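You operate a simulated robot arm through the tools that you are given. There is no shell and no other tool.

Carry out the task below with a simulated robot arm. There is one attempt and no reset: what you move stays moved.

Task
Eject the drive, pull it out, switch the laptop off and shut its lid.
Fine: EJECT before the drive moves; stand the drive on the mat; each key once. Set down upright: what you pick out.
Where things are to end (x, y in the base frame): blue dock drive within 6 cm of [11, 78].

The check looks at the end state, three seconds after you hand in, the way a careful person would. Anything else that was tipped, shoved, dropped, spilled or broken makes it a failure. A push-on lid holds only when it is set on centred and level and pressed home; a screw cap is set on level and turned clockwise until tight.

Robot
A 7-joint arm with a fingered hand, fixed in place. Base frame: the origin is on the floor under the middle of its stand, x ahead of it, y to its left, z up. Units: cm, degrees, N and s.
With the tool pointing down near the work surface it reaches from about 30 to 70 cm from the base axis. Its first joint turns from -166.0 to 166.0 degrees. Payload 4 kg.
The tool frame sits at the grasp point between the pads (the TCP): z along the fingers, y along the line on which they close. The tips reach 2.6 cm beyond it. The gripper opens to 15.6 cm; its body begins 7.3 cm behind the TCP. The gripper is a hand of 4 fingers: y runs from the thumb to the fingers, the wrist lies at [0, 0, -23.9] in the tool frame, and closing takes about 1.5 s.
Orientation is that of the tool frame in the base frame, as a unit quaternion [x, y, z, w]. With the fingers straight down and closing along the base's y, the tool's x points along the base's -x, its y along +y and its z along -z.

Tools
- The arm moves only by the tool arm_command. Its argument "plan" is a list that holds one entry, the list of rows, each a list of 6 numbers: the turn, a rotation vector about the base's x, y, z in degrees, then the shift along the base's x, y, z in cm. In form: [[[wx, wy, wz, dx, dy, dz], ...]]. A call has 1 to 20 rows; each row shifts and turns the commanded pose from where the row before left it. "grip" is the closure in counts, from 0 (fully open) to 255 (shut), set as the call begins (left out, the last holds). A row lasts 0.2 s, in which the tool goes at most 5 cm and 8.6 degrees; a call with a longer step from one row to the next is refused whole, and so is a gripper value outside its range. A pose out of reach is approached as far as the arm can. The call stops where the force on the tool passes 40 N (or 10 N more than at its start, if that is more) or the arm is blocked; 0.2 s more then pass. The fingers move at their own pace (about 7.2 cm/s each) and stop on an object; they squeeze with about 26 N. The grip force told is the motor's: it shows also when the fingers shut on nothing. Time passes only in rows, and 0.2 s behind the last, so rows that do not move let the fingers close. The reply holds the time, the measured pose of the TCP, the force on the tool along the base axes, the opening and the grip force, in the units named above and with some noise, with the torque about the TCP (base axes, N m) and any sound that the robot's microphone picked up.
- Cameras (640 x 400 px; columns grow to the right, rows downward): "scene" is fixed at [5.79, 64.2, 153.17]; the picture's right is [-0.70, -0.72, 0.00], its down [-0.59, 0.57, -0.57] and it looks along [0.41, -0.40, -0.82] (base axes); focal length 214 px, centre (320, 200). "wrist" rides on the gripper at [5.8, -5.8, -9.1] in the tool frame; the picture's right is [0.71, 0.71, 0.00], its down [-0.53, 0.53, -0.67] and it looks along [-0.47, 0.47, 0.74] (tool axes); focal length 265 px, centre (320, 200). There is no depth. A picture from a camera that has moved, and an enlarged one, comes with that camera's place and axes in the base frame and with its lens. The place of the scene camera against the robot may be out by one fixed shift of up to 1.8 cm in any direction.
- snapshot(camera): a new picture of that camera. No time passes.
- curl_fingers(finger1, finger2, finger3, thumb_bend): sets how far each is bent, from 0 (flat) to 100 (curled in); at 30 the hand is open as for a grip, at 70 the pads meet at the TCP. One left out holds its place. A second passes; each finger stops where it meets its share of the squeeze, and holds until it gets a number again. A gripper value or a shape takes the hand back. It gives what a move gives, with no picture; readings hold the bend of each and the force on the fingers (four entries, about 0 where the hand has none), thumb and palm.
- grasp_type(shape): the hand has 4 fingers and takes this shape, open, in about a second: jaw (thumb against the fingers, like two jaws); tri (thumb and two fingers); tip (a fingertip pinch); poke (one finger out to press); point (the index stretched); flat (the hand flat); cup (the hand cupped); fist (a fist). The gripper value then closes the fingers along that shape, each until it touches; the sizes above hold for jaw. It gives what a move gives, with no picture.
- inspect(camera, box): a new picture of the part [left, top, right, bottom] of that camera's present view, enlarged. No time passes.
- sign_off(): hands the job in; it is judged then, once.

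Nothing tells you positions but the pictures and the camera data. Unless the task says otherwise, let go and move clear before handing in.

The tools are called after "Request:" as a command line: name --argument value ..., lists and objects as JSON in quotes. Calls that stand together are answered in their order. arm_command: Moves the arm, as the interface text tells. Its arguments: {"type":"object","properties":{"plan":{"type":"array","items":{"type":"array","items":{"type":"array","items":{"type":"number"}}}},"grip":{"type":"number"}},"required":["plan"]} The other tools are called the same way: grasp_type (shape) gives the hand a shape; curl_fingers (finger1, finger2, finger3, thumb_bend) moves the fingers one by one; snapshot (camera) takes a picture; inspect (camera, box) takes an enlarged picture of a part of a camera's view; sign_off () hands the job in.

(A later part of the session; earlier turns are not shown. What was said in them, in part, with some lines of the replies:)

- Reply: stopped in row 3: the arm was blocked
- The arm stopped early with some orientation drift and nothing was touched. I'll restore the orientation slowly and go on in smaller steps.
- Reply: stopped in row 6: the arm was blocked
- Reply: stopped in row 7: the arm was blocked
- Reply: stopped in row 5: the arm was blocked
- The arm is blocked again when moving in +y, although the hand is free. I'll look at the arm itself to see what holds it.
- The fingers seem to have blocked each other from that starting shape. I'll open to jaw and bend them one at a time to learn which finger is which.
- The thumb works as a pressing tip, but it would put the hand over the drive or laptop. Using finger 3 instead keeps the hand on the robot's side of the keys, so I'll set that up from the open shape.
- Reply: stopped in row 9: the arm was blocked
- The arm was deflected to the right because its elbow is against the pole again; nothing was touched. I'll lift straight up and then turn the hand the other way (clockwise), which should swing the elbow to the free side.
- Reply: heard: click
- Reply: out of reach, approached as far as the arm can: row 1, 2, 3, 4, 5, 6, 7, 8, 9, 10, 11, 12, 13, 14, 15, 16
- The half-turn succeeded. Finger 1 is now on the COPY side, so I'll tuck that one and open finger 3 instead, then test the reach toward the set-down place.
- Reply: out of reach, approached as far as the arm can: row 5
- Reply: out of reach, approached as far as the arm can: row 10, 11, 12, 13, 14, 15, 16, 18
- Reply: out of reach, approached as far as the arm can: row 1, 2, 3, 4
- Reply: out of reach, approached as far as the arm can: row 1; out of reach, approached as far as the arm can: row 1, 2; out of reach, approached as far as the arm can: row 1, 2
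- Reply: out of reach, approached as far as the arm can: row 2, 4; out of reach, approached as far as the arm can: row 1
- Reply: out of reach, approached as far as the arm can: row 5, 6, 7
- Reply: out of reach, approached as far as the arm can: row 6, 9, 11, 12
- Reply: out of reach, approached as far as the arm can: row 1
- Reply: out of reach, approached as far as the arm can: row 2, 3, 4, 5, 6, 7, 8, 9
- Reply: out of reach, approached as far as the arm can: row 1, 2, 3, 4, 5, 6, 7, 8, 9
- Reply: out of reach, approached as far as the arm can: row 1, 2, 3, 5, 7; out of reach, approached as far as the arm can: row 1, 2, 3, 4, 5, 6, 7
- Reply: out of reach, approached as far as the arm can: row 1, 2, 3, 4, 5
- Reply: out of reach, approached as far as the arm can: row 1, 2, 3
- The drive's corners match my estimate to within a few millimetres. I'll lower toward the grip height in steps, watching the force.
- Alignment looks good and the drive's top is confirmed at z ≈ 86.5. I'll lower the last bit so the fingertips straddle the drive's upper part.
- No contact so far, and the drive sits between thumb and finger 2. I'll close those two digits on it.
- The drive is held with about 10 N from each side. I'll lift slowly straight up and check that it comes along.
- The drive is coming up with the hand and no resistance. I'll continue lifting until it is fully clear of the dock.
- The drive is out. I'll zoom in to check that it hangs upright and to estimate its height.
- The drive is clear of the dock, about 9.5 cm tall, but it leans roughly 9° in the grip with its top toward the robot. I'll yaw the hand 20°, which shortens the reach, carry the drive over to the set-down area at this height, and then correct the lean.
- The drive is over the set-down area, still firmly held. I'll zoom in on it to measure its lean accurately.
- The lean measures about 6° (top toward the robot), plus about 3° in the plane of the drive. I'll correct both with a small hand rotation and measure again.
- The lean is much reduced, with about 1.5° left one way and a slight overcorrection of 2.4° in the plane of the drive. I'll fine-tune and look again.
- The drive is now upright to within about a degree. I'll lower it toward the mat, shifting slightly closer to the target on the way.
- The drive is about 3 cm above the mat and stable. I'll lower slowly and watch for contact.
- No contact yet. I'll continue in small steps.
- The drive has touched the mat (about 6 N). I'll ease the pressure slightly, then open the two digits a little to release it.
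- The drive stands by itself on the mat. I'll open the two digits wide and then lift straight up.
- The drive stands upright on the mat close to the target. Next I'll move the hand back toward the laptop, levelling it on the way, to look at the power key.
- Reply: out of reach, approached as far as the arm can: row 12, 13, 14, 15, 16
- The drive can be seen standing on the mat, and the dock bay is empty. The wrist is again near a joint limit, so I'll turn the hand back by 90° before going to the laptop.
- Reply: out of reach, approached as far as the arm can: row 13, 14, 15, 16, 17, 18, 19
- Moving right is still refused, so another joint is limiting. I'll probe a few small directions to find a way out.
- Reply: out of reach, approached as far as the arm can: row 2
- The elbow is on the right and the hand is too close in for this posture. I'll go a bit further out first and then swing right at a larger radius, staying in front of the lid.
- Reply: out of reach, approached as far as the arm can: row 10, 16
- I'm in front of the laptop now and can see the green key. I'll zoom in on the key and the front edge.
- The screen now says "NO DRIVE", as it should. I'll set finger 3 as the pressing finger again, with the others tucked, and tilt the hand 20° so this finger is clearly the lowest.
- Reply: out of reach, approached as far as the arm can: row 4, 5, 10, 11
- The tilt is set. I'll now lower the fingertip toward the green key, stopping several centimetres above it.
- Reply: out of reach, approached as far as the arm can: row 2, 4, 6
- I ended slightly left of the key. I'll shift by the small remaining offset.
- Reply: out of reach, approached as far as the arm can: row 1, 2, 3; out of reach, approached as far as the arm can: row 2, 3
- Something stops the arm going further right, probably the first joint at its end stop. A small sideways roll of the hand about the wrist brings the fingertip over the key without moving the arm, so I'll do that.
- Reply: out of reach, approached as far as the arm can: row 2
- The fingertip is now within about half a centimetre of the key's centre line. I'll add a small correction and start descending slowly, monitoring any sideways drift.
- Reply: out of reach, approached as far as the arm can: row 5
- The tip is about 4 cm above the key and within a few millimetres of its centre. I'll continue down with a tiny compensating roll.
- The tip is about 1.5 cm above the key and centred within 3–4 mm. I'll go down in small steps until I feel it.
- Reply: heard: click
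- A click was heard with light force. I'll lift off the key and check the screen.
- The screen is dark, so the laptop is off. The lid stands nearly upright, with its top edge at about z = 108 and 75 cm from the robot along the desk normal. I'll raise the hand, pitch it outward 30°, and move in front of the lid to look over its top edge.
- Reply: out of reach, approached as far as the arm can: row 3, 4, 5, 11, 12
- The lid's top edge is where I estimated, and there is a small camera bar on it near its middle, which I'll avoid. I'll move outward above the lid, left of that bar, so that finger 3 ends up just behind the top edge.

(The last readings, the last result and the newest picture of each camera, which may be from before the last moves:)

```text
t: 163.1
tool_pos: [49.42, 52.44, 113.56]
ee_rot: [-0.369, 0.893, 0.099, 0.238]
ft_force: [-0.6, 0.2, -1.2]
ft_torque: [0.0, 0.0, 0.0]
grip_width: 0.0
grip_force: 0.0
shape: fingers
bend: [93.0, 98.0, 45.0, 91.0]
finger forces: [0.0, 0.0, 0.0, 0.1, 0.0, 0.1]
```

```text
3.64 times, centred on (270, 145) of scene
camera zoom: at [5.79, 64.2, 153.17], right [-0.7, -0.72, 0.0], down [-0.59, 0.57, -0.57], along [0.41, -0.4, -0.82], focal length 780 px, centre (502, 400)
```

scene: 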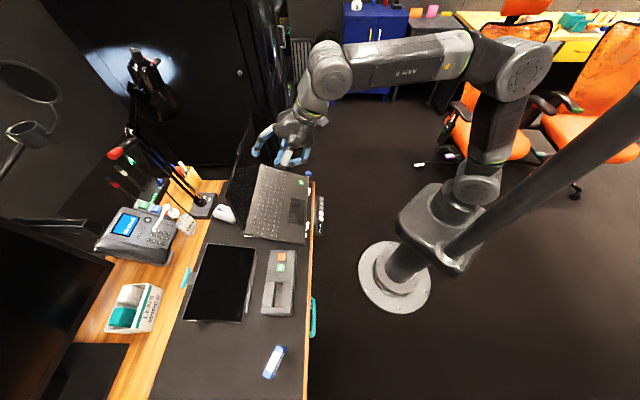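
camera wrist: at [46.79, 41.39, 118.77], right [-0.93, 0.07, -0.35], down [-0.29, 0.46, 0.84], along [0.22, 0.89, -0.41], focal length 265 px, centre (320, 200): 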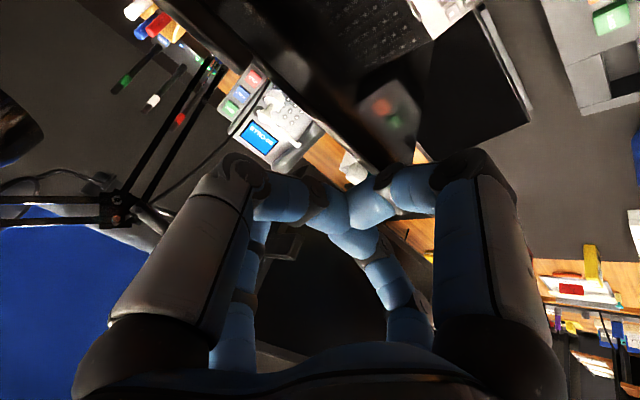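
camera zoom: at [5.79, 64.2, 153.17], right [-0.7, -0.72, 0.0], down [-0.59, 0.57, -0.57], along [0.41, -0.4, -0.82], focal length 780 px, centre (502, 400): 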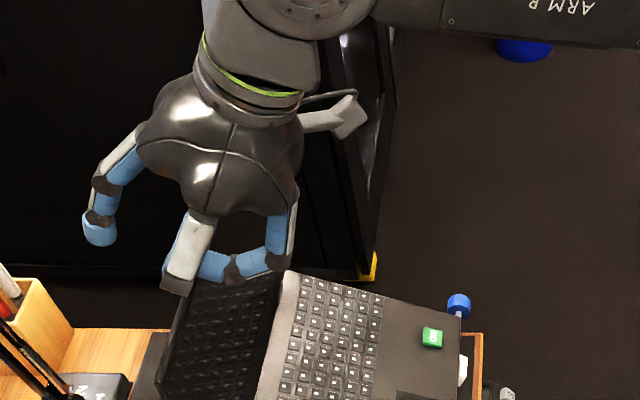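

Finger 3 is beyond the lid's top edge and the rest of the hand is in front of it. I'll lower slowly so the finger comes down behind the lid, watching for contact.

Request:
arm_command --plan '[[[0, 0, 0, 0, 0, -0.6], [0, 0, 0, 0, 0, -0.8], [0, 0, 0, 0, 0, -0.8], [0, 0, 0, 0, 0, -0.8], [0, 0, 0, 0, 0, -0.8], [0, 0, 0, 0, 0, -0.6], [0, 0, 0, 0, 0, 0]]]'

Request:
snapshot --camera "wrist"

Request:
inspect --camera "scene" --box '[190, 100, 320, 200]'

```text
t: 164.7
tool_pos: [49.4, 52.18, 109.42]
ee_rot: [-0.37, 0.893, 0.099, 0.238]
ft_force: [0.8, 0.2, -0.4]
ft_torque: [-0.02, -0.03, 0.03]
grip_width: 0.01
grip_force: 0.0
shape: fingers
bend: [93.0, 98.0, 45.0, 91.0]
finger forces: [0.0, 0.0, 0.1, 0.0, 0.0, 0.0]
```

```text
taken
camera wrist: at [46.85, 41.26, 114.47], right [-0.93, 0.07, -0.35], down [-0.29, 0.46, 0.84], along [0.22, 0.89, -0.41], focal length 265 px, centre (320, 200)
```

wrist: 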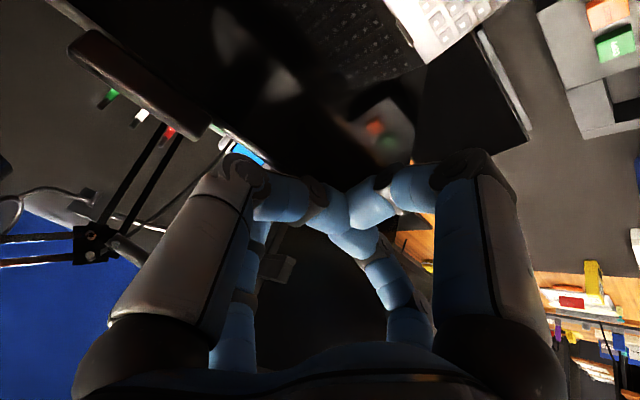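

```text
4.00 times, centred on (255, 150) of scene
camera zoom: at [5.79, 64.2, 153.17], right [-0.7, -0.72, 0.0], down [-0.59, 0.57, -0.57], along [0.41, -0.4, -0.82], focal length 858 px, centre (580, 400)
```

zoom: 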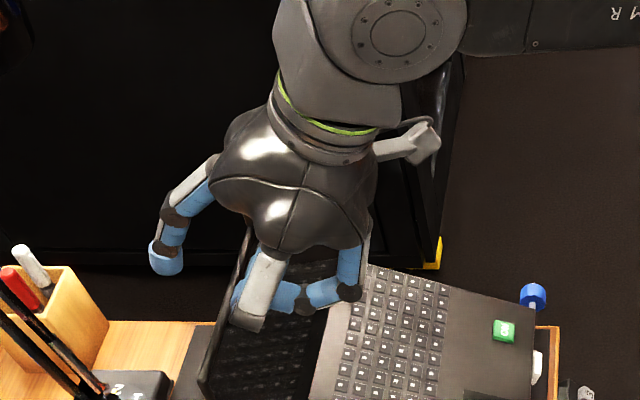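

Request:
arm_command --plan '[[[0, 0, 0, 0, 0, -0.5], [0, 0, 0, 0, 0, -0.5], [0, 0, 0, 0, 0, -0.5], [0, 0, 0, 0, 0, -0.5], [0, 0, 0, 0, 0, -0.5], [0, 0, 0, 0, 0, -0.5], [0, 0, 0, 0, 0, -0.4], [0, 0, 0, 0, 0, 0]]]'

Request:
snapshot --camera "wrist"

Request:
inspect --camera "scene" --box '[190, 100, 320, 200]'

```text
t: 166.5
tool_pos: [49.35, 52.22, 105.87]
ee_rot: [-0.371, 0.892, 0.099, 0.238]
ft_force: [0.2, 0.3, 0.6]
ft_torque: [0.01, 0.0, 0.0]
grip_width: 0.02
grip_force: 0.0
shape: fingers
bend: [93.0, 98.0, 45.0, 91.0]
finger forces: [0.1, 0.0, 0.1, 0.0, 0.1, 0.0]
```

```text
taken
camera wrist: at [46.77, 41.2, 110.96], right [-0.93, 0.07, -0.35], down [-0.29, 0.46, 0.84], along [0.22, 0.89, -0.41], focal length 265 px, centre (320, 200)
```

wrist: 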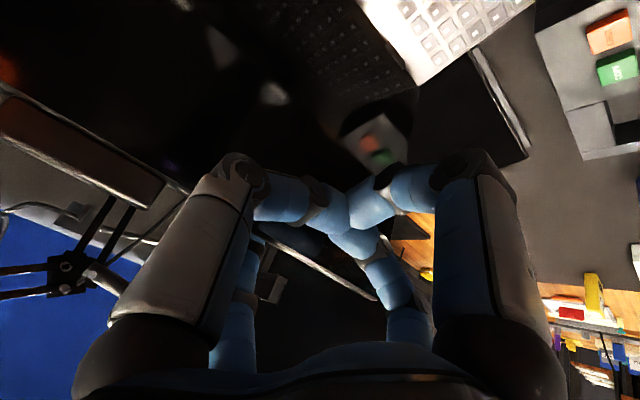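

```text
4.00 times, centred on (255, 150) of scene
camera zoom: at [5.79, 64.2, 153.17], right [-0.7, -0.72, 0.0], down [-0.59, 0.57, -0.57], along [0.41, -0.4, -0.82], focal length 858 px, centre (580, 400)
```

zoom: 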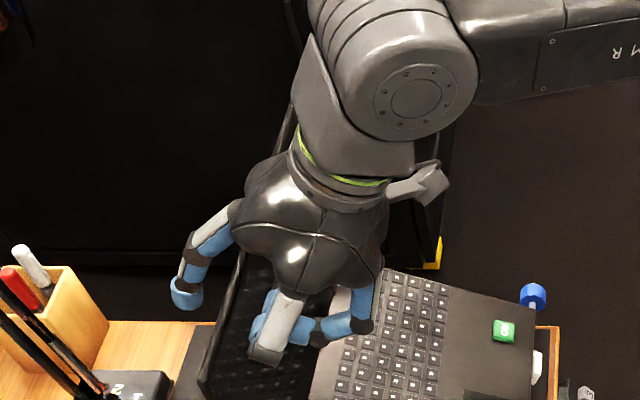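

Finger 3 is now behind the lid with no contact yet, and the tucked digits are in front. I'll pull gently toward the robot.

Request:
arm_command --plan '[[[0, 0, 0, -0.2, -0.2, 0], [0, 0, 0, -0.25, -0.25, 0], [0, 0, 0, -0.25, -0.25, 0], [0, 0, 0, -0.25, -0.25, 0], [0, 0, 0, -0.25, -0.25, 0], [0, 0, 0, 0, 0, 0]]]'

Request:
inspect --camera "wrist" --box '[0, 50, 450, 330]'

Request:
inspect --camera "scene" --box '[190, 100, 320, 200]'

```text
t: 167.9
tool_pos: [48.31, 50.95, 105.91]
ee_rot: [-0.371, 0.892, 0.099, 0.239]
ft_force: [-0.3, 0.4, -0.9]
ft_torque: [0.01, -0.01, -0.01]
grip_width: 0.0
grip_force: 0.0
shape: fingers
bend: [93.0, 98.0, 45.0, 91.0]
finger forces: [0.0, 0.0, 0.1, 0.0, 0.0, 0.0]
```

```text
1.42 times, centred on (225, 190) of wrist
camera zoom: at [45.68, 40.01, 110.95], right [-0.93, 0.07, -0.35], down [-0.29, 0.46, 0.84], along [0.22, 0.89, -0.41], focal length 378 px, centre (455, 214)
```

zoom: 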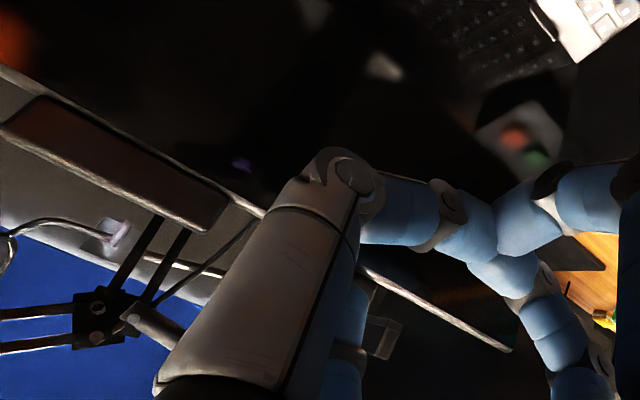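

```text
4.00 times, centred on (255, 150) of scene
camera zoom: at [5.79, 64.2, 153.17], right [-0.7, -0.72, 0.0], down [-0.59, 0.57, -0.57], along [0.41, -0.4, -0.82], focal length 858 px, centre (580, 400)
```

zoom: 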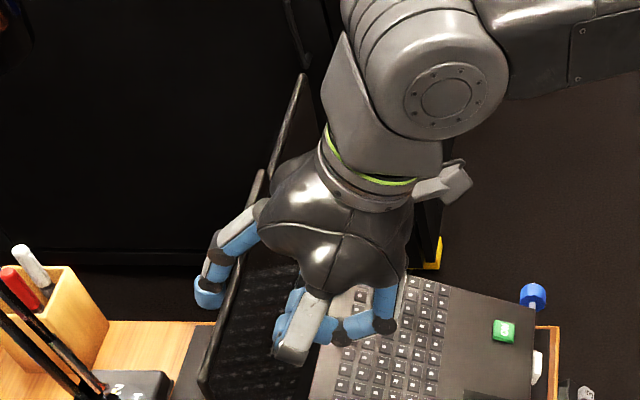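

No contact yet; the finger is still slightly behind the lid. I'll continue pulling in small steps.

Request:
arm_command --plan '[[[0, 0, 0, -0.25, -0.25, 0], [0, 0, 0, -0.25, -0.25, 0], [0, 0, 0, -0.25, -0.25, 0], [0, 0, 0, -0.25, -0.25, 0], [0, 0, 0, 0, 0, 0]]]'

Request:
inspect --camera "scene" --box '[190, 100, 320, 200]'

```text
t: 169.1
tool_pos: [47.09, 49.96, 105.94]
ee_rot: [-0.371, 0.892, 0.098, 0.238]
ft_force: [0.6, -0.2, 0.4]
ft_torque: [0.02, 0.0, 0.0]
grip_width: 0.0
grip_force: 0.8
shape: fingers
bend: [93.0, 98.0, 44.0, 91.0]
finger forces: [0.0, 0.0, 1.1, 0.0, 0.1, 0.0]
```

```text
4.00 times, centred on (255, 150) of scene
camera zoom: at [5.79, 64.2, 153.17], right [-0.7, -0.72, 0.0], down [-0.59, 0.57, -0.57], along [0.41, -0.4, -0.82], focal length 858 px, centre (580, 400)
```

zoom: 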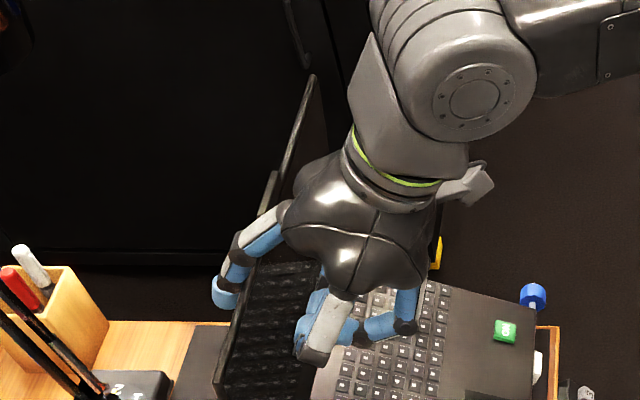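

The finger touches the lid with about 1 N and the lid has begun to move. I'll follow its arc toward the robot.

Request:
arm_command --plan '[[[0, 0, 0, -0.4, -0.4, -0.05], [0, 0, 0, -0.5, -0.5, -0.1], [0, 0, 0, -0.5, -0.5, -0.15], [0, 0, 0, -0.5, -0.5, -0.15], [0, 0, 0, -0.5, -0.5, -0.2], [0, 0, 0, -0.5, -0.5, -0.2], [0, 0, 0, -0.5, -0.5, -0.25], [0, 0, 0, 0, 0, 0]]]'

Request:
inspect --camera "scene" --box '[190, 100, 320, 200]'

Request:
snapshot --camera "wrist"

```text
t: 170.9
tool_pos: [43.63, 46.64, 104.83]
ee_rot: [-0.371, 0.892, 0.1, 0.238]
ft_force: [0.1, 0.0, 0.6]
ft_torque: [0.02, -0.05, -0.02]
grip_width: 0.02
grip_force: 0.4
shape: fingers
bend: [93.0, 98.0, 44.0, 91.0]
finger forces: [0.1, 0.1, 1.1, 0.0, 0.0, 0.0]
```

```text
4.00 times, centred on (255, 150) of scene
camera zoom: at [5.79, 64.2, 153.17], right [-0.7, -0.72, 0.0], down [-0.59, 0.57, -0.57], along [0.41, -0.4, -0.82], focal length 858 px, centre (580, 400)
```

zoom: 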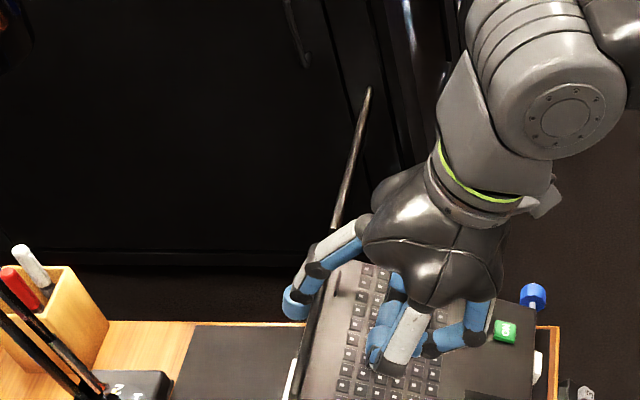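

```text
taken
camera wrist: at [41.11, 35.73, 109.91], right [-0.93, 0.07, -0.35], down [-0.29, 0.46, 0.84], along [0.22, 0.89, -0.41], focal length 265 px, centre (320, 200)
```

wrist: 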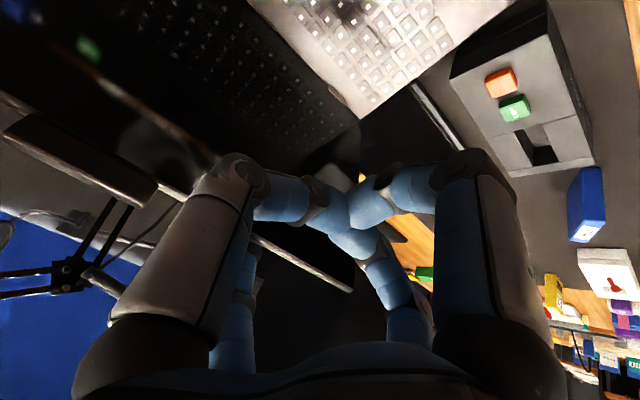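

The lid follows smoothly with about 1 N. I'll continue along the arc.

Request:
arm_command --plan '[[[0, 0, 0, -0.5, -0.5, -0.2], [0, 0, 0, -0.5, -0.5, -0.22], [0, 0, 0, -0.5, -0.5, -0.25], [0, 0, 0, -0.5, -0.5, -0.28], [0, 0, 0, -0.5, -0.5, -0.3], [0, 0, 0, -0.5, -0.5, -0.33], [0, 0, 0, -0.5, -0.5, -0.36], [0, 0, 0, 0, 0, 0]]]'

Request:
inspect --camera "scene" --box '[200, 90, 330, 200]'

Request:
snapshot --camera "wrist"

```text
t: 172.7
tool_pos: [40.31, 43.12, 102.84]
ee_rot: [-0.37, 0.893, 0.098, 0.239]
ft_force: [0.6, 1.5, 0.7]
ft_torque: [0.01, 0.01, 0.05]
grip_width: 0.02
grip_force: 0.7
shape: fingers
bend: [93.0, 98.0, 44.0, 91.0]
finger forces: [0.1, 0.1, 0.8, 0.0, 0.0, 0.1]
```

```text
3.64 times, centred on (265, 145) of scene
camera zoom: at [5.79, 64.2, 153.17], right [-0.7, -0.72, 0.0], down [-0.59, 0.57, -0.57], along [0.41, -0.4, -0.82], focal length 780 px, centre (520, 400)
```

zoom: 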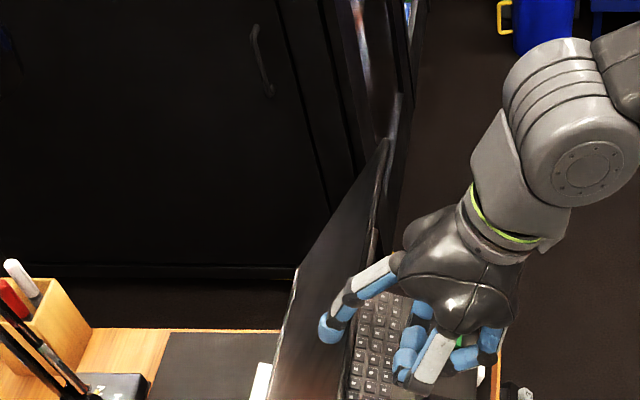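

```text
taken
camera wrist: at [37.71, 32.16, 107.93], right [-0.93, 0.07, -0.35], down [-0.29, 0.46, 0.84], along [0.22, 0.89, -0.41], focal length 265 px, centre (320, 200)
```

wrist: 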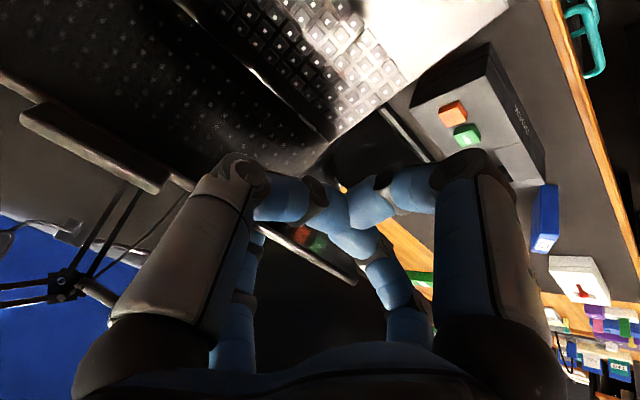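

The lid is about 30° forward and still following the finger. I'll keep going along the arc.

Request:
arm_command --plan '[[[0, 0, 0, -0.57, -0.57, -0.44], [0, 0, 0, -0.5, -0.5, -0.5], [0, 0, 0, -0.5, -0.5, -0.5], [0, 0, 0, -0.6, -0.6, -0.5], [0, 0, 0, -0.6, -0.6, -0.6], [0, 0, 0, -0.6, -0.6, -0.7], [0, 0, 0, 0, 0, 0]]]'

Request:
inspect --camera "scene" --box '[200, 90, 340, 210]'

Request:
snapshot --camera "wrist"

```text
t: 174.3
tool_pos: [36.83, 40.61, 99.11]
ee_rot: [-0.37, 0.892, 0.097, 0.239]
ft_force: [-0.2, 0.1, 0.3]
ft_torque: [0.02, 0.0, 0.02]
grip_width: 0.03
grip_force: 0.6
shape: fingers
bend: [93.0, 98.0, 44.0, 91.0]
finger forces: [0.1, 0.0, 0.3, 0.0, 0.0, 0.0]
out of reach, approached as far as the arm can: row 4, 5
```

```text
3.33 times, centred on (270, 150) of scene
camera zoom: at [5.79, 64.2, 153.17], right [-0.7, -0.72, 0.0], down [-0.59, 0.57, -0.57], along [0.41, -0.4, -0.82], focal length 715 px, centre (487, 367)
```

zoom: 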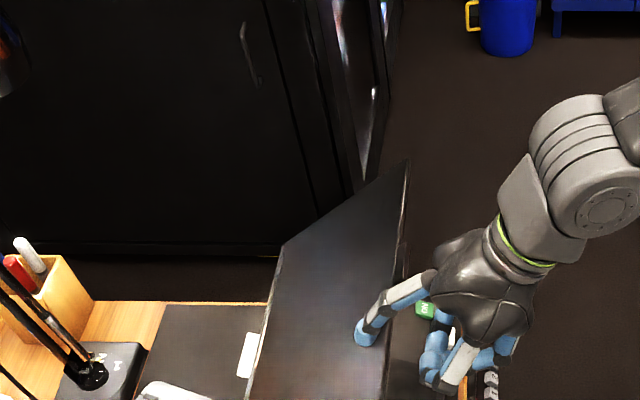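

```text
taken
camera wrist: at [34.32, 29.79, 104.23], right [-0.93, 0.07, -0.36], down [-0.29, 0.46, 0.84], along [0.22, 0.88, -0.41], focal length 265 px, centre (320, 200)
```

wrist: 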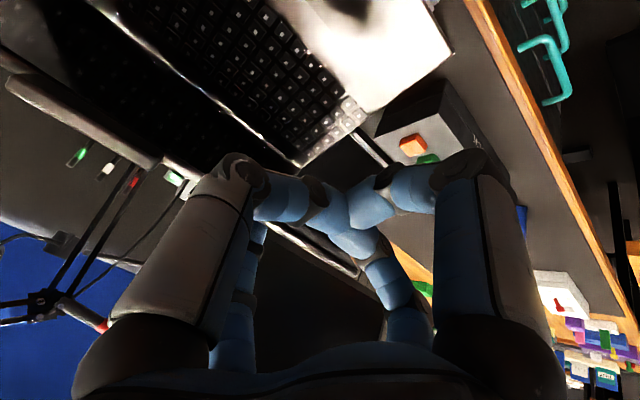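

The lid is about halfway down and stays where it is left. I'll lift the hand clear and switch to a posture that presses from above on the lid's back near its edge.

Request:
arm_command --plan '[[[0, 0, 0, 0, 0, 0.6], [0, 0, 0, 0, 0, 1.2], [0, 0, 0, 0, 0, 1.5], [0, 0, 0, 0, 0, 1.5], [0, 0, 0, 0, 0, 1.5], [0, 0, 0, 0, 0, 1.5], [0, 0, 0, 0, 0, 1.2], [-5.05, 5.05, 0, 0.2, 0.2, 0.3], [-5.05, 5.05, 0, 0.3, 0.2, 0.3], [-5.05, 5.05, 0, 0.4, 0.2, 0.3], [-5.05, 5.05, 0, 0.5, 0.2, 0.3], [-5.05, 5.05, 0, 0.5, 0.2, 0], [-5.05, 5.05, 0, 0.5, 0.2, 0], [-5.05, 5.05, 0, 0.5, 0.2, 0], [0, 0, 0, 0, 0, 0]]]'

Request:
snapshot --camera "scene"

Request:
snapshot --camera "wrist"

```text
t: 177.5
tool_pos: [36.94, 41.36, 104.9]
ee_rot: [-0.378, 0.91, -0.065, -0.159]
ft_force: [0.2, -0.3, 0.1]
ft_torque: [0.0, 0.01, -0.02]
grip_width: 0.03
grip_force: 0.2
shape: fingers
bend: [93.0, 98.0, 45.0, 91.0]
finger forces: [0.1, 0.0, 0.1, 0.0, 0.0, 0.0]
out of reach, approached as far as the arm can: row 1, 2, 3, 4, 5, 7, 13, 14
```

```text
taken
```

scene: 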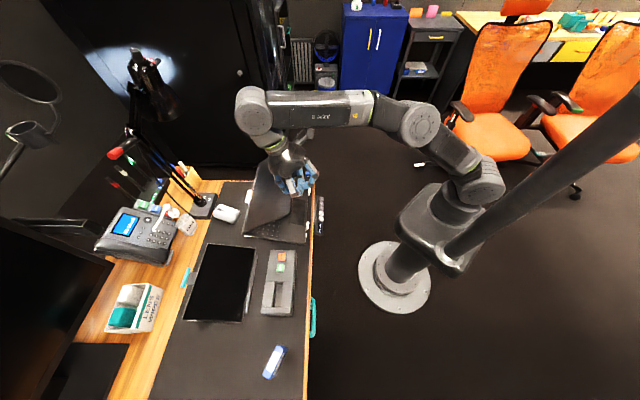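

```text
taken
camera wrist: at [39.52, 35.53, 115.47], right [-0.97, 0.03, 0.24], down [0.14, 0.88, 0.45], along [-0.2, 0.47, -0.86], focal length 265 px, centre (320, 200)
```

wrist: 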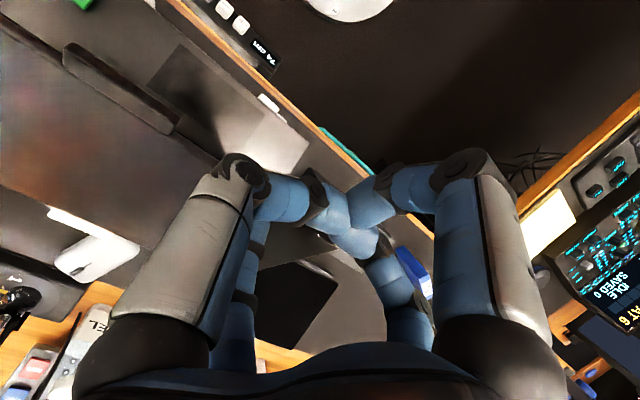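

Request:
inspect --camera "scene" --box '[220, 130, 340, 250]'

Request:
inspect --camera "wrist" --box '[0, 0, 360, 300]'

```text
3.33 times, centred on (280, 190) of scene
camera zoom: at [5.79, 64.2, 153.17], right [-0.7, -0.72, 0.0], down [-0.59, 0.57, -0.57], along [0.41, -0.4, -0.82], focal length 715 px, centre (453, 233)
```

zoom: 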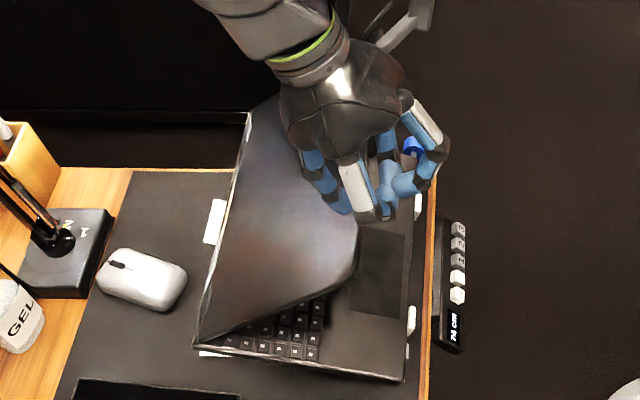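

```text
1.33 times, centred on (180, 150) of wrist
camera zoom: at [39.52, 35.53, 115.47], right [-0.97, 0.03, 0.24], down [0.14, 0.88, 0.45], along [-0.2, 0.47, -0.86], focal length 354 px, centre (507, 267)
```

zoom: 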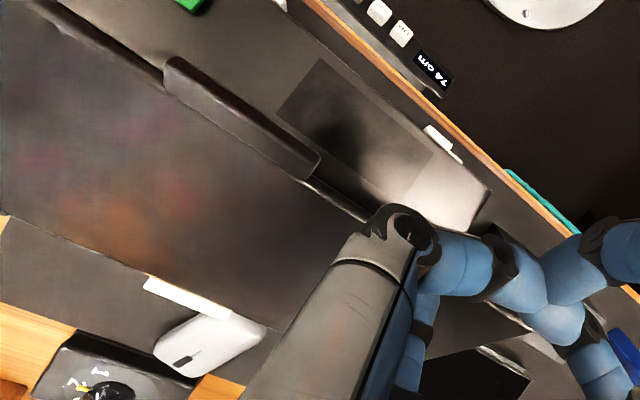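

The lid is at roughly 50° and finger 3 rests right at its edge. I'll move up and slightly outward so it presses a bit further in from the edge.

Request:
arm_command --plan '[[[0, 0, 0, 0, 0, 0.6], [0, 0, 0, 0.2, 0.2, 0.7], [0, 0, 0, 0.4, 0.4, 0.6], [0, 0, 0, 0.4, 0.4, 0.4], [0, 0, 0, 0.4, 0.4, 0], [0, 0, 0, 0, 0, 0]]]'

Request:
inspect --camera "scene" --box '[220, 130, 340, 250]'

```text
t: 178.9
tool_pos: [36.75, 40.98, 105.42]
ee_rot: [-0.378, 0.91, -0.065, -0.16]
ft_force: [-0.9, 0.4, -0.3]
ft_torque: [-0.01, 0.01, 0.01]
grip_width: 0.01
grip_force: 0.0
shape: fingers
bend: [93.0, 98.0, 45.0, 91.0]
finger forces: [0.0, 0.1, 0.0, 0.1, 0.0, 0.0]
out of reach, approached as far as the arm can: row 1, 2, 3, 4, 5
```

```text
3.33 times, centred on (280, 190) of scene
camera zoom: at [5.79, 64.2, 153.17], right [-0.7, -0.72, 0.0], down [-0.59, 0.57, -0.57], along [0.41, -0.4, -0.82], focal length 715 px, centre (453, 233)
```

zoom: 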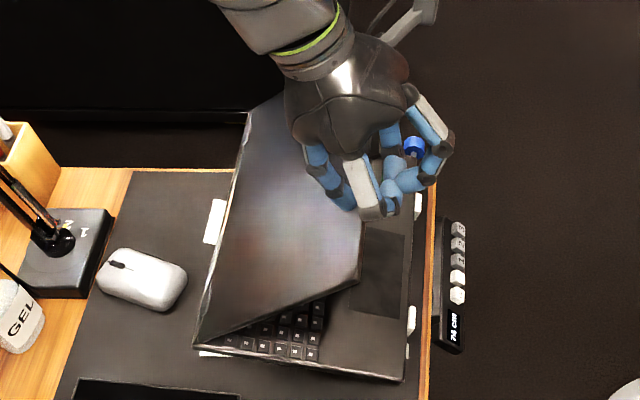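

Straight moves outward are refused here too. I'll use a small pitch change about the wrist instead, which moves the fingertip outward over the lid.

Request:
arm_command --plan '[[[1.77, -1.77, 0, 0.7, 0.7, -0.31], [1.77, -1.77, 0, 0.7, 0.7, -0.32], [0, 0, 0, 0, 0, 0]]]'

Request:
inspect --camera "scene" --box '[220, 130, 340, 250]'

Request:
inspect --camera "wrist" --box '[0, 0, 400, 330]'

```text
t: 179.7
tool_pos: [38.14, 42.35, 104.68]
ee_rot: [-0.379, 0.916, -0.049, -0.121]
ft_force: [-0.2, 0.2, 0.1]
ft_torque: [-0.01, 0.01, -0.01]
grip_width: 0.0
grip_force: 0.1
shape: fingers
bend: [93.0, 98.0, 45.0, 91.0]
finger forces: [0.0, 0.0, 0.0, 0.0, 0.0, 0.0]
```

```text
3.33 times, centred on (280, 190) of scene
camera zoom: at [5.79, 64.2, 153.17], right [-0.7, -0.72, 0.0], down [-0.59, 0.57, -0.57], along [0.41, -0.4, -0.82], focal length 715 px, centre (453, 233)
```

zoom: 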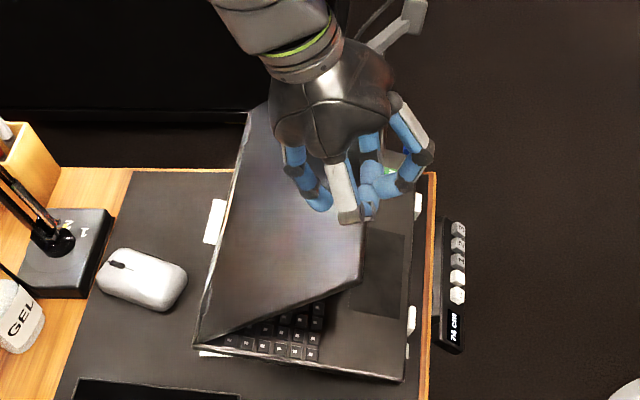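

```text
1.21 times, centred on (200, 165) of wrist
camera zoom: at [40.05, 36.02, 115.12], right [-0.98, 0.02, 0.18], down [0.11, 0.85, 0.51], along [-0.15, 0.52, -0.84], focal length 322 px, centre (466, 242)
```

zoom: 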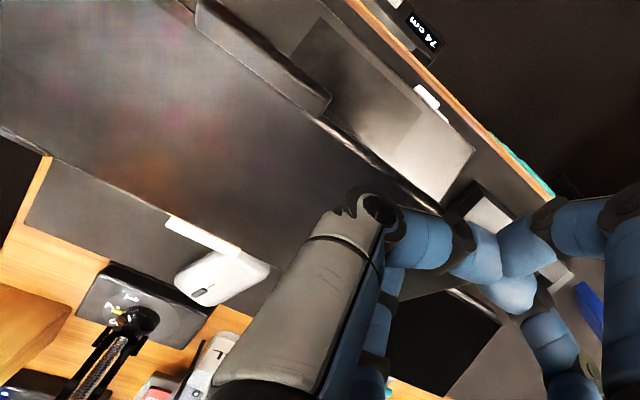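

Finger 3 is over the lid, a few centimetres in from its edge. I'll press down, following the lid's arc.

Request:
arm_command --plan '[[[0, 0, 0, 0, 0, -0.7], [0, 0, 0, -0.1, -0.1, -0.7], [0, 0, 0, -0.25, -0.25, -0.7], [0, 0, 0, -0.25, -0.25, -0.7], [0, 0, 0, -0.3, -0.3, -0.7], [0, 0, 0, -0.3, -0.3, -0.7], [0, 0, 0, 0, 0, 0]]]'

Request:
inspect --camera "scene" --box '[220, 130, 340, 250]'

```text
t: 181.3
tool_pos: [36.92, 41.22, 100.38]
ee_rot: [-0.38, 0.916, -0.051, -0.121]
ft_force: [0.4, 0.6, 0.1]
ft_torque: [0.02, -0.01, 0.04]
grip_width: 0.0
grip_force: 0.1
shape: fingers
bend: [93.0, 98.0, 45.0, 91.0]
finger forces: [0.0, 0.0, 0.0, 0.0, 0.0, 0.1]
```

```text
3.33 times, centred on (280, 190) of scene
camera zoom: at [5.79, 64.2, 153.17], right [-0.7, -0.72, 0.0], down [-0.59, 0.57, -0.57], along [0.41, -0.4, -0.82], focal length 715 px, centre (453, 233)
```

zoom: 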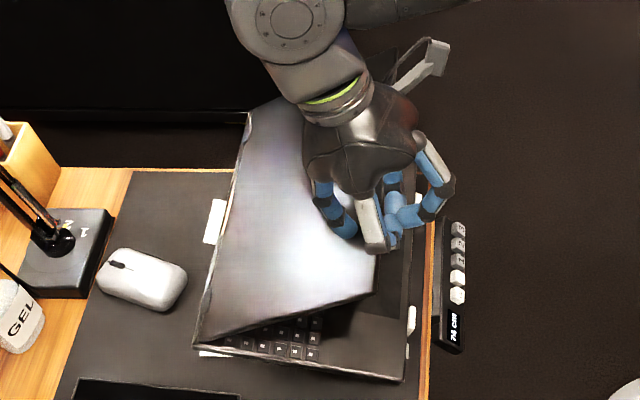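

The lid is moving down under the finger with almost no force. I'll continue.

Request:
arm_command --plan '[[[0, 0, 0, -0.25, -0.25, -0.65], [0, 0, 0, -0.25, -0.25, -0.75], [0, 0, 0, -0.25, -0.25, -0.75], [0, 0, 0, -0.25, -0.25, -0.8], [0, 0, 0, -0.2, -0.2, -0.8], [0, 0, 0, -0.2, -0.2, -0.8], [0, 0, 0, -0.2, -0.2, -0.8], [0, 0, 0, -0.15, -0.15, -0.8], [0, 0, 0, 0, 0, 0]]]'

Request:
inspect --camera "scene" --box '[220, 130, 340, 250]'

Request:
snapshot --camera "wrist"

```text
t: 183.3
tool_pos: [35.37, 39.51, 94.21]
ee_rot: [-0.38, 0.916, -0.05, -0.122]
ft_force: [0.1, -0.9, 0.5]
ft_torque: [0.02, 0.02, -0.01]
grip_width: 0.01
grip_force: 0.0
shape: fingers
bend: [93.0, 98.0, 45.0, 91.0]
finger forces: [0.0, 0.0, 0.0, 0.0, 0.1, 0.1]
```

```text
3.33 times, centred on (280, 190) of scene
camera zoom: at [5.79, 64.2, 153.17], right [-0.7, -0.72, 0.0], down [-0.59, 0.57, -0.57], along [0.41, -0.4, -0.82], focal length 715 px, centre (453, 233)
```

zoom: 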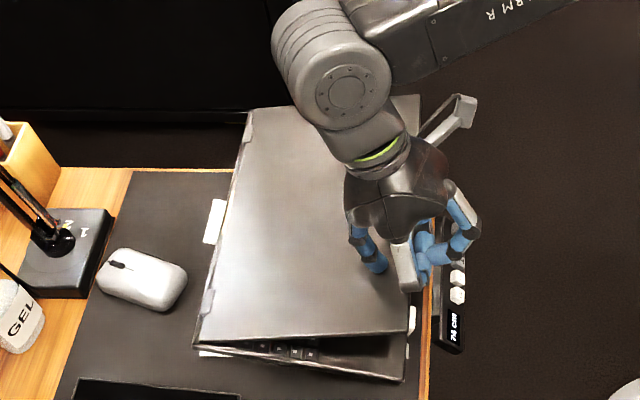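

```text
taken
camera wrist: at [37.18, 33.01, 104.48], right [-0.98, 0.02, 0.18], down [0.11, 0.85, 0.51], along [-0.15, 0.52, -0.84], focal length 265 px, centre (320, 200)
```

wrist: 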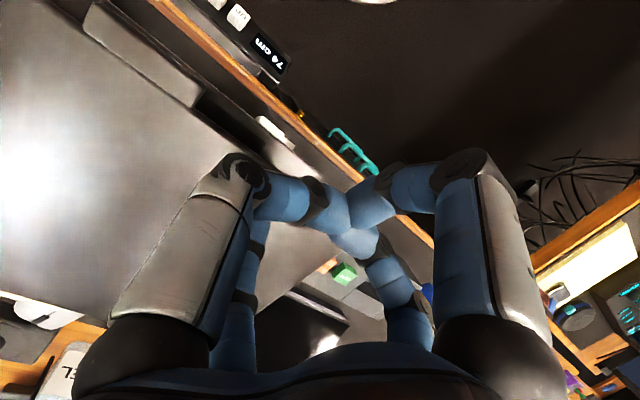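

The lid is nearly down. I'll continue pressing gently toward closed.

Request:
arm_command --plan '[[[0, 0, 0, -0.1, -0.1, -0.8], [0, 0, 0, -0.1, -0.1, -0.8], [0, 0, 0, 0, 0, -0.8], [0, 0, 0, 0, 0, -0.8], [0, 0, 0, 0.05, 0.05, -0.8], [0, 0, 0, 0.05, 0.05, -0.8], [0, 0, 0, 0, 0, 0]]]'

Request:
inspect --camera "scene" --box '[220, 130, 340, 250]'

```text
t: 184.9
tool_pos: [35.19, 39.27, 89.46]
ee_rot: [-0.379, 0.916, -0.051, -0.121]
ft_force: [-0.7, 0.0, 0.2]
ft_torque: [0.0, 0.0, 0.02]
grip_width: 0.02
grip_force: 0.0
shape: fingers
bend: [93.0, 98.0, 45.0, 91.0]
finger forces: [0.0, 0.1, 0.0, 0.0, 0.0, 0.0]
```

```text
3.33 times, centred on (280, 190) of scene
camera zoom: at [5.79, 64.2, 153.17], right [-0.7, -0.72, 0.0], down [-0.59, 0.57, -0.57], along [0.41, -0.4, -0.82], focal length 715 px, centre (453, 233)
```

zoom: 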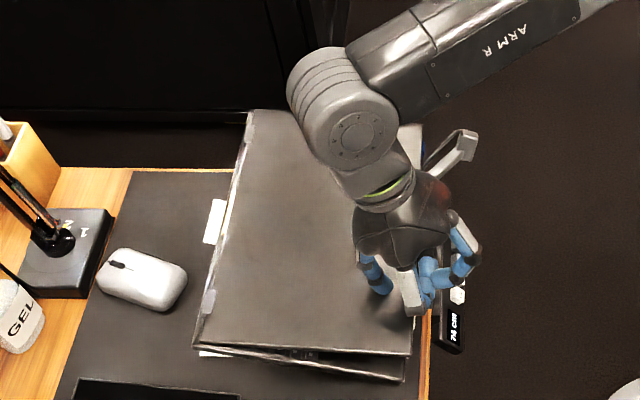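

Request:
arm_command --plan '[[[0, 0, 0, 0.05, 0.05, -0.6], [0, 0, 0, 0.05, 0.05, -0.6], [0, 0, 0, 0.05, 0.05, -0.6], [0, 0, 0, 0.05, 0.05, -0.5], [0, 0, 0, 0, 0, -0.4], [0, 0, 0, 0, 0, 0]]]'

Request:
inspect --camera "scene" --box '[220, 130, 340, 250]'

```text
t: 186.3
tool_pos: [35.46, 39.59, 86.79]
ee_rot: [-0.381, 0.915, -0.052, -0.121]
ft_force: [-0.4, -0.1, -0.3]
ft_torque: [-0.01, -0.01, -0.05]
grip_width: 0.01
grip_force: 0.0
shape: fingers
bend: [93.0, 98.0, 45.0, 91.0]
finger forces: [0.1, 0.1, 0.0, 0.0, 0.1, 0.1]
```

```text
3.33 times, centred on (280, 190) of scene
camera zoom: at [5.79, 64.2, 153.17], right [-0.7, -0.72, 0.0], down [-0.59, 0.57, -0.57], along [0.41, -0.4, -0.82], focal length 715 px, centre (453, 233)
```

zoom: 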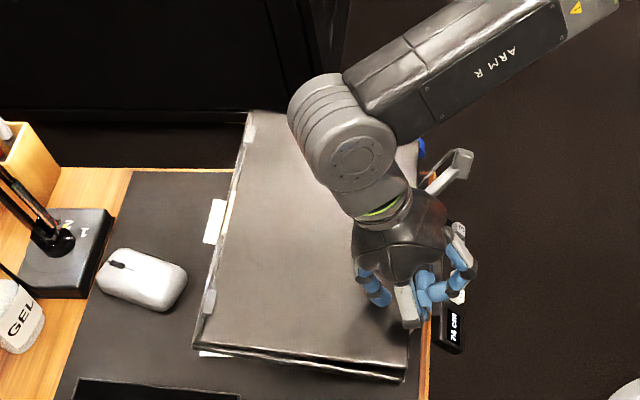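

Request:
arm_command --plan '[[[0, 0, 0, 0, 0, -0.35], [0, 0, 0, 0, 0, -0.35], [0, 0, 0, 0, 0, -0.3], [0, 0, 0, 0, 0, 0]]]'

Request:
arm_command --plan '[[[0, 0, 0, 0, 0, -0.2], [0, 0, 0, 0, 0, -0.2], [0, 0, 0, 0, 0, -0.2], [0, 0, 0, 0, 0, 0]]]'

Request:
inspect --camera "scene" --box '[240, 160, 340, 250]'

```text
t: 187.3
tool_pos: [35.58, 39.71, 85.77]
ee_rot: [-0.379, 0.916, -0.049, -0.122]
ft_force: [-0.6, 0.8, 0.6]
ft_torque: [-0.02, -0.03, -0.03]
grip_width: 0.0
grip_force: 0.0
shape: fingers
bend: [93.0, 98.0, 45.0, 91.0]
finger forces: [0.0, 0.0, 0.1, 0.1, 0.0, 0.1]
```

```text
t: 188.3
tool_pos: [35.24, 39.5, 85.12]
ee_rot: [-0.38, 0.916, -0.05, -0.122]
ft_force: [0.5, 0.5, -0.1]
ft_torque: [0.02, -0.04, 0.02]
grip_width: 0.0
grip_force: 0.2
shape: fingers
bend: [93.0, 98.0, 45.0, 91.0]
finger forces: [0.1, 0.0, 0.0, 0.0, 0.0, 0.0]
```

```text
4.44 times, centred on (290, 205) of scene
camera zoom: at [5.79, 64.2, 153.17], right [-0.7, -0.72, 0.0], down [-0.59, 0.57, -0.57], along [0.41, -0.4, -0.82], focal length 953 px, centre (453, 178)
```

zoom: 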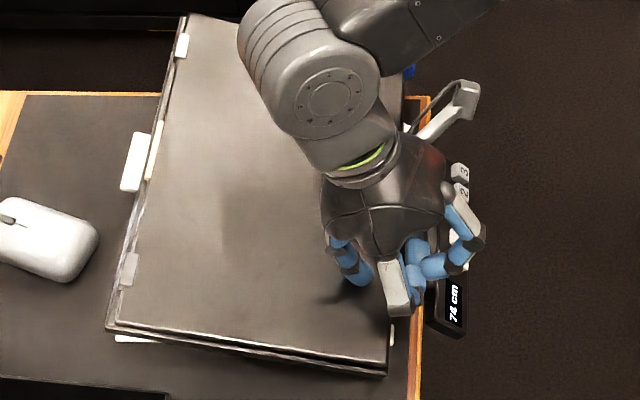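

The lid looks practically closed. I'll continue down until I feel firm contact, to make sure it's fully shut.

Request:
arm_command --plan '[[[0, 0, 0, 0, 0, -0.2], [0, 0, 0, 0, 0, -0.2], [0, 0, 0, 0, 0, 0]]]'

Request:
arm_command --plan '[[[0, 0, 0, 0, 0, -0.2], [0, 0, 0, 0, 0, -0.2], [0, 0, 0, 0, 0, 0]]]'

Request:
arm_command --plan '[[[0, 0, 0, 0, 0, -0.2], [0, 0, 0, 0, 0, -0.2], [0, 0, 0, 0, 0, 0]]]'

Request:
inspect --camera "scene" --box '[240, 160, 340, 250]'

```text
t: 189.1
tool_pos: [35.41, 39.47, 84.67]
ee_rot: [-0.38, 0.916, -0.05, -0.122]
ft_force: [0.4, -0.3, -0.4]
ft_torque: [-0.02, -0.02, 0.04]
grip_width: 0.0
grip_force: 0.0
shape: fingers
bend: [93.0, 98.0, 45.0, 91.0]
finger forces: [0.1, 0.1, 0.1, 0.0, 0.0, 0.0]
```

```text
t: 189.9
tool_pos: [35.52, 39.48, 84.39]
ee_rot: [-0.381, 0.915, -0.05, -0.121]
ft_force: [-0.3, 0.6, 0.2]
ft_torque: [-0.03, 0.02, -0.02]
grip_width: 0.0
grip_force: 0.2
shape: fingers
bend: [93.0, 98.0, 45.0, 91.0]
finger forces: [0.0, 0.0, 0.0, 0.0, 0.1, 0.0]
```

```text
t: 190.7
tool_pos: [35.42, 39.57, 84.1]
ee_rot: [-0.38, 0.915, -0.051, -0.121]
ft_force: [-1.7, 0.0, 5.6]
ft_torque: [0.14, -0.14, -0.02]
grip_width: 0.0
grip_force: 2.9
shape: fingers
bend: [93.0, 98.0, 47.0, 91.0]
finger forces: [0.0, 0.0, 5.2, 0.0, 0.1, 0.0]
```

```text
4.44 times, centred on (290, 205) of scene
camera zoom: at [5.79, 64.2, 153.17], right [-0.7, -0.72, 0.0], down [-0.59, 0.57, -0.57], along [0.41, -0.4, -0.82], focal length 953 px, centre (453, 178)
```

zoom: 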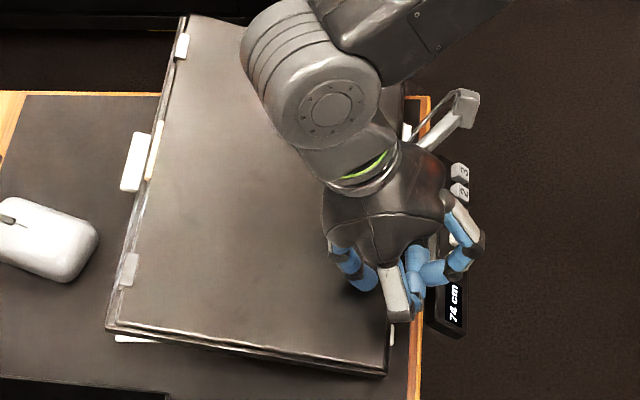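

Firm contact at 5–6 N: the lid is shut, and no further click was heard. I'll lift the hand away and check the result.

Request:
arm_command --plan '[[[0, 0, 0, 0, 0, 0.4], [0, 0, 0, 0, 0, 0.8], [0, 0, 0, 0, 0, 1.2], [0, 0, 0, 0, 0, 1.5], [0, 0, 0, 0, 0, 1.5], [0, 0, 0, 0, 0, 1.5], [0, 0, 0, 0, 0, 1.5], [0, 0, 0, 0, 0, 1.5], [0, 0, 0, 0, 0, 1.5], [0, 0, 0, 0, 0, 1.5], [0, 0, 0, 0, 0, 0]]]'

Request:
snapshot --camera "scene"

Request:
snapshot --camera "wrist"

```text
t: 193.1
tool_pos: [35.33, 39.52, 96.9]
ee_rot: [-0.379, 0.916, -0.049, -0.122]
ft_force: [0.1, 0.2, 0.3]
ft_torque: [-0.01, -0.01, -0.01]
grip_width: 0.0
grip_force: 0.0
shape: fingers
bend: [93.0, 98.0, 45.0, 91.0]
finger forces: [0.0, 0.0, 0.0, 0.0, 0.0, 0.0]
```

```text
taken
```

scene: 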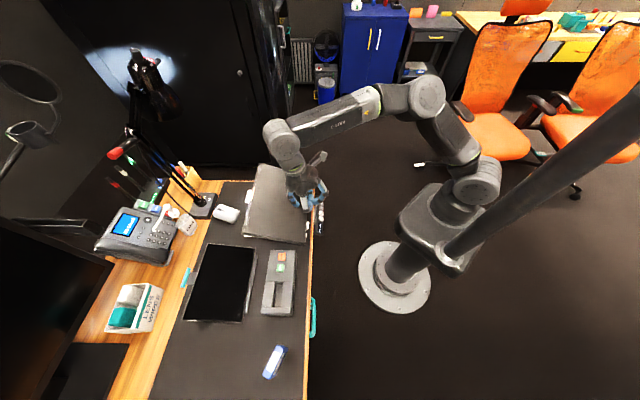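

```text
taken
camera wrist: at [37.21, 33.08, 107.37], right [-0.98, 0.02, 0.18], down [0.11, 0.85, 0.51], along [-0.15, 0.52, -0.84], focal length 265 px, centre (320, 200)
```

wrist: 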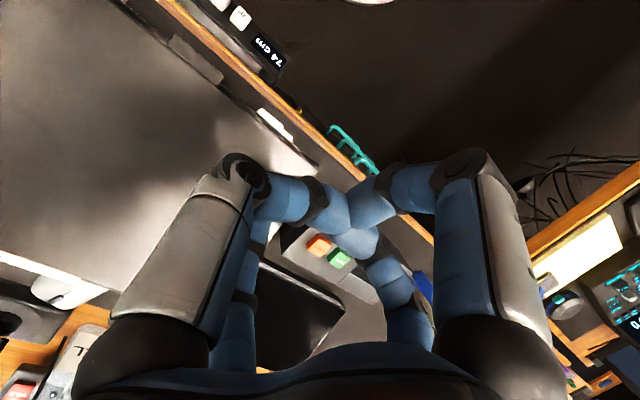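

The lid is down. I'll move the hand further away from the laptop and inspect the lid gap, the drive and the dock.

Request:
arm_command --plan '[[[0, 0, 0, -0.5, -0.5, 1.0], [0, 0, 0, -0.8, -0.8, 1.2], [0, 0, 0, -0.8, -0.8, 1.2], [0, 0, 0, -0.8, -0.8, 1.2], [0, 0, 0, -0.8, -0.8, 1.2], [0, 0, 0, -0.5, -0.5, 1.0], [0, 0, 0, 0, 0, 0]]]'

Request:
inspect --camera "scene" --box '[230, 150, 330, 250]'

Request:
inspect --camera "scene" --box '[240, 240, 330, 400]'

Request:
snapshot --camera "wrist"

```text
t: 194.7
tool_pos: [31.06, 35.24, 103.73]
ee_rot: [-0.38, 0.915, -0.052, -0.121]
ft_force: [-0.3, -0.2, 0.0]
ft_torque: [0.01, 0.0, -0.01]
grip_width: 0.03
grip_force: 0.0
shape: fingers
bend: [93.0, 98.0, 45.0, 91.0]
finger forces: [0.0, 0.0, 0.0, 0.1, 0.0, 0.0]
```

```text
4.00 times, centred on (280, 200) of scene
camera zoom: at [5.79, 64.2, 153.17], right [-0.7, -0.72, 0.0], down [-0.59, 0.57, -0.57], along [0.41, -0.4, -0.82], focal length 858 px, centre (480, 200)
```

zoom: 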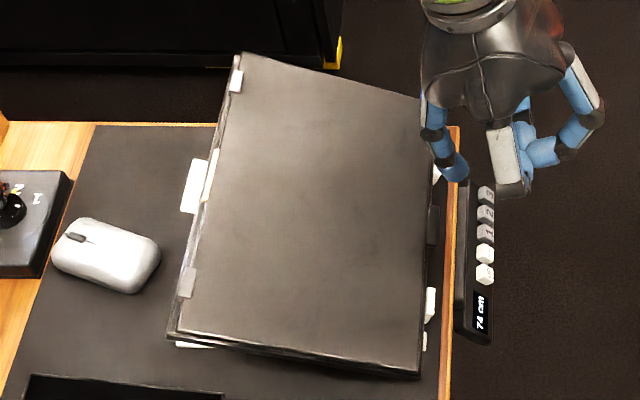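

```text
2.50 times, centred on (285, 320) of scene
camera zoom: at [5.79, 64.2, 153.17], right [-0.7, -0.72, 0.0], down [-0.59, 0.57, -0.57], along [0.41, -0.4, -0.82], focal length 536 px, centre (408, -100)
```

zoom: 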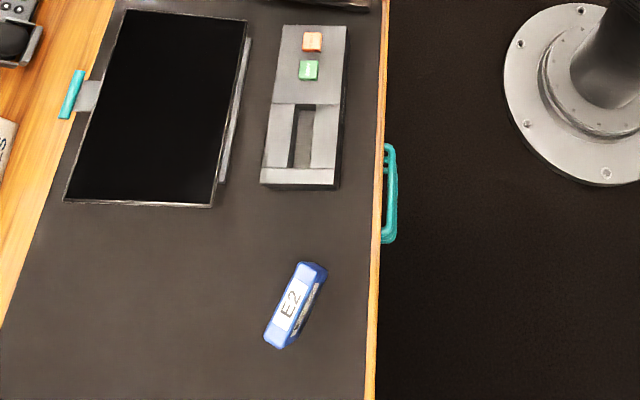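

```text
taken
camera wrist: at [33.0, 28.91, 114.2], right [-0.98, 0.02, 0.18], down [0.11, 0.86, 0.51], along [-0.15, 0.52, -0.84], focal length 265 px, centre (320, 200)
```

wrist: 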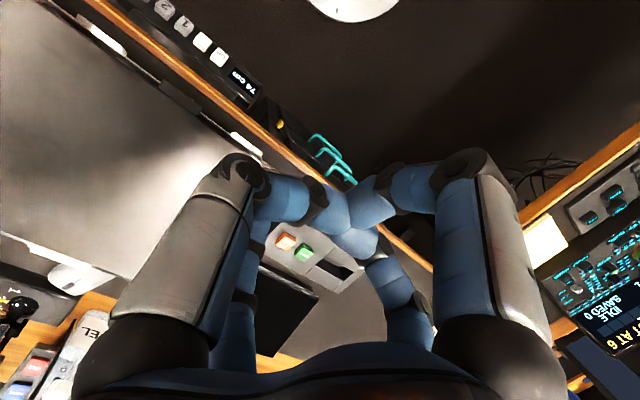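

The drive stands upright about 3 cm from the target, and the dock and other items look undisturbed. I'll take a close look at the lid's seam.

Request:
inspect --camera "scene" --box '[265, 215, 345, 255]'

Request:
inspect --camera "scene" --box '[240, 155, 350, 215]'

Request:
inspect --camera "wrist" --box '[0, 0, 260, 180]'

```text
8.00 times, centred on (305, 235) of scene
camera zoom: at [5.79, 64.2, 153.17], right [-0.7, -0.72, 0.0], down [-0.59, 0.57, -0.57], along [0.41, -0.4, -0.82], focal length 1716 px, centre (440, -80)
```

zoom: 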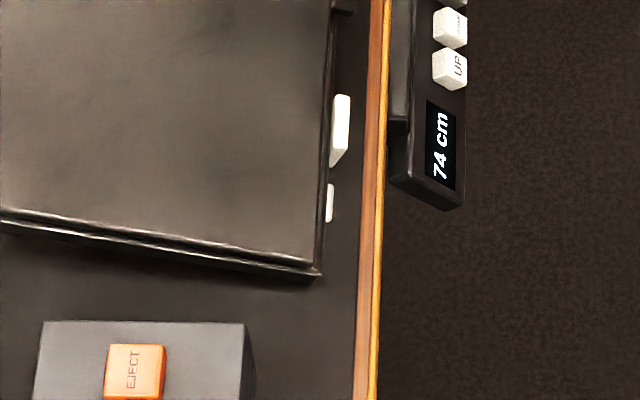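

```text
5.82 times, centred on (295, 185) of scene
camera zoom: at [5.79, 64.2, 153.17], right [-0.7, -0.72, 0.0], down [-0.59, 0.57, -0.57], along [0.41, -0.4, -0.82], focal length 1248 px, centre (466, 287)
```

zoom: 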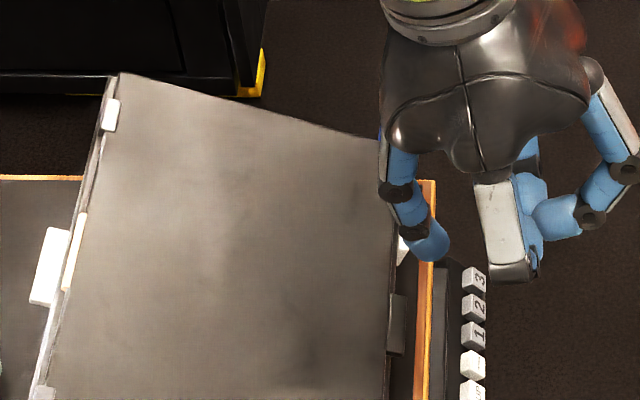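

```text
2.22 times, centred on (130, 90) of wrist
camera zoom: at [33.0, 28.91, 114.2], right [-0.98, 0.02, 0.18], down [0.11, 0.86, 0.51], along [-0.15, 0.52, -0.84], focal length 590 px, centre (742, 444)
```

zoom: 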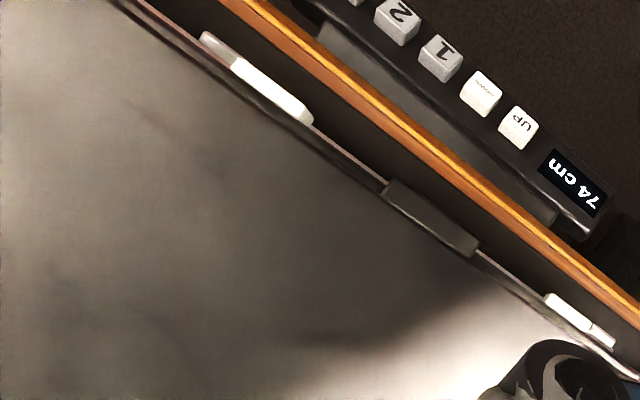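

Everything looks in order:
- **Drive:** EJECT and the power key were each clicked once. The drive stands upright on the mat about 3 cm from the target.
- **Laptop:** the screen went dark and the lid is shut flush, with the laptop in its original place.
- **Surroundings:** the hand is clear and nothing else has moved.

I'm handing in.

Request:
sign_off

```text
The job is handed in.
```

The job is done and handed in: the drive is ejected and out, the laptop is off, and its lid is shut. I haven't seen the verdict of the check.

- **Eject:** I pressed EJECT once and heard one click. The dock's light went out and the screen changed, first to "SAFE…" and after the pull to "NO DRIVE". COPY was never touched.
- **Drive:** It came out without resistance. It stands upright on the mat at about (11.5, 75), roughly 3 cm from the target of [11, 78].
- **Laptop:** I pressed the power key once, with one click, and the screen went dark. I then closed the lid and pressed it down until firm contact. The seam looks flush, and no further key click was heard while it shut.
- **Surroundings:** I saw nothing else moved or knocked over, and the hand is clear of the desk items. In the last close-up the laptop's front corner was still in its original place.
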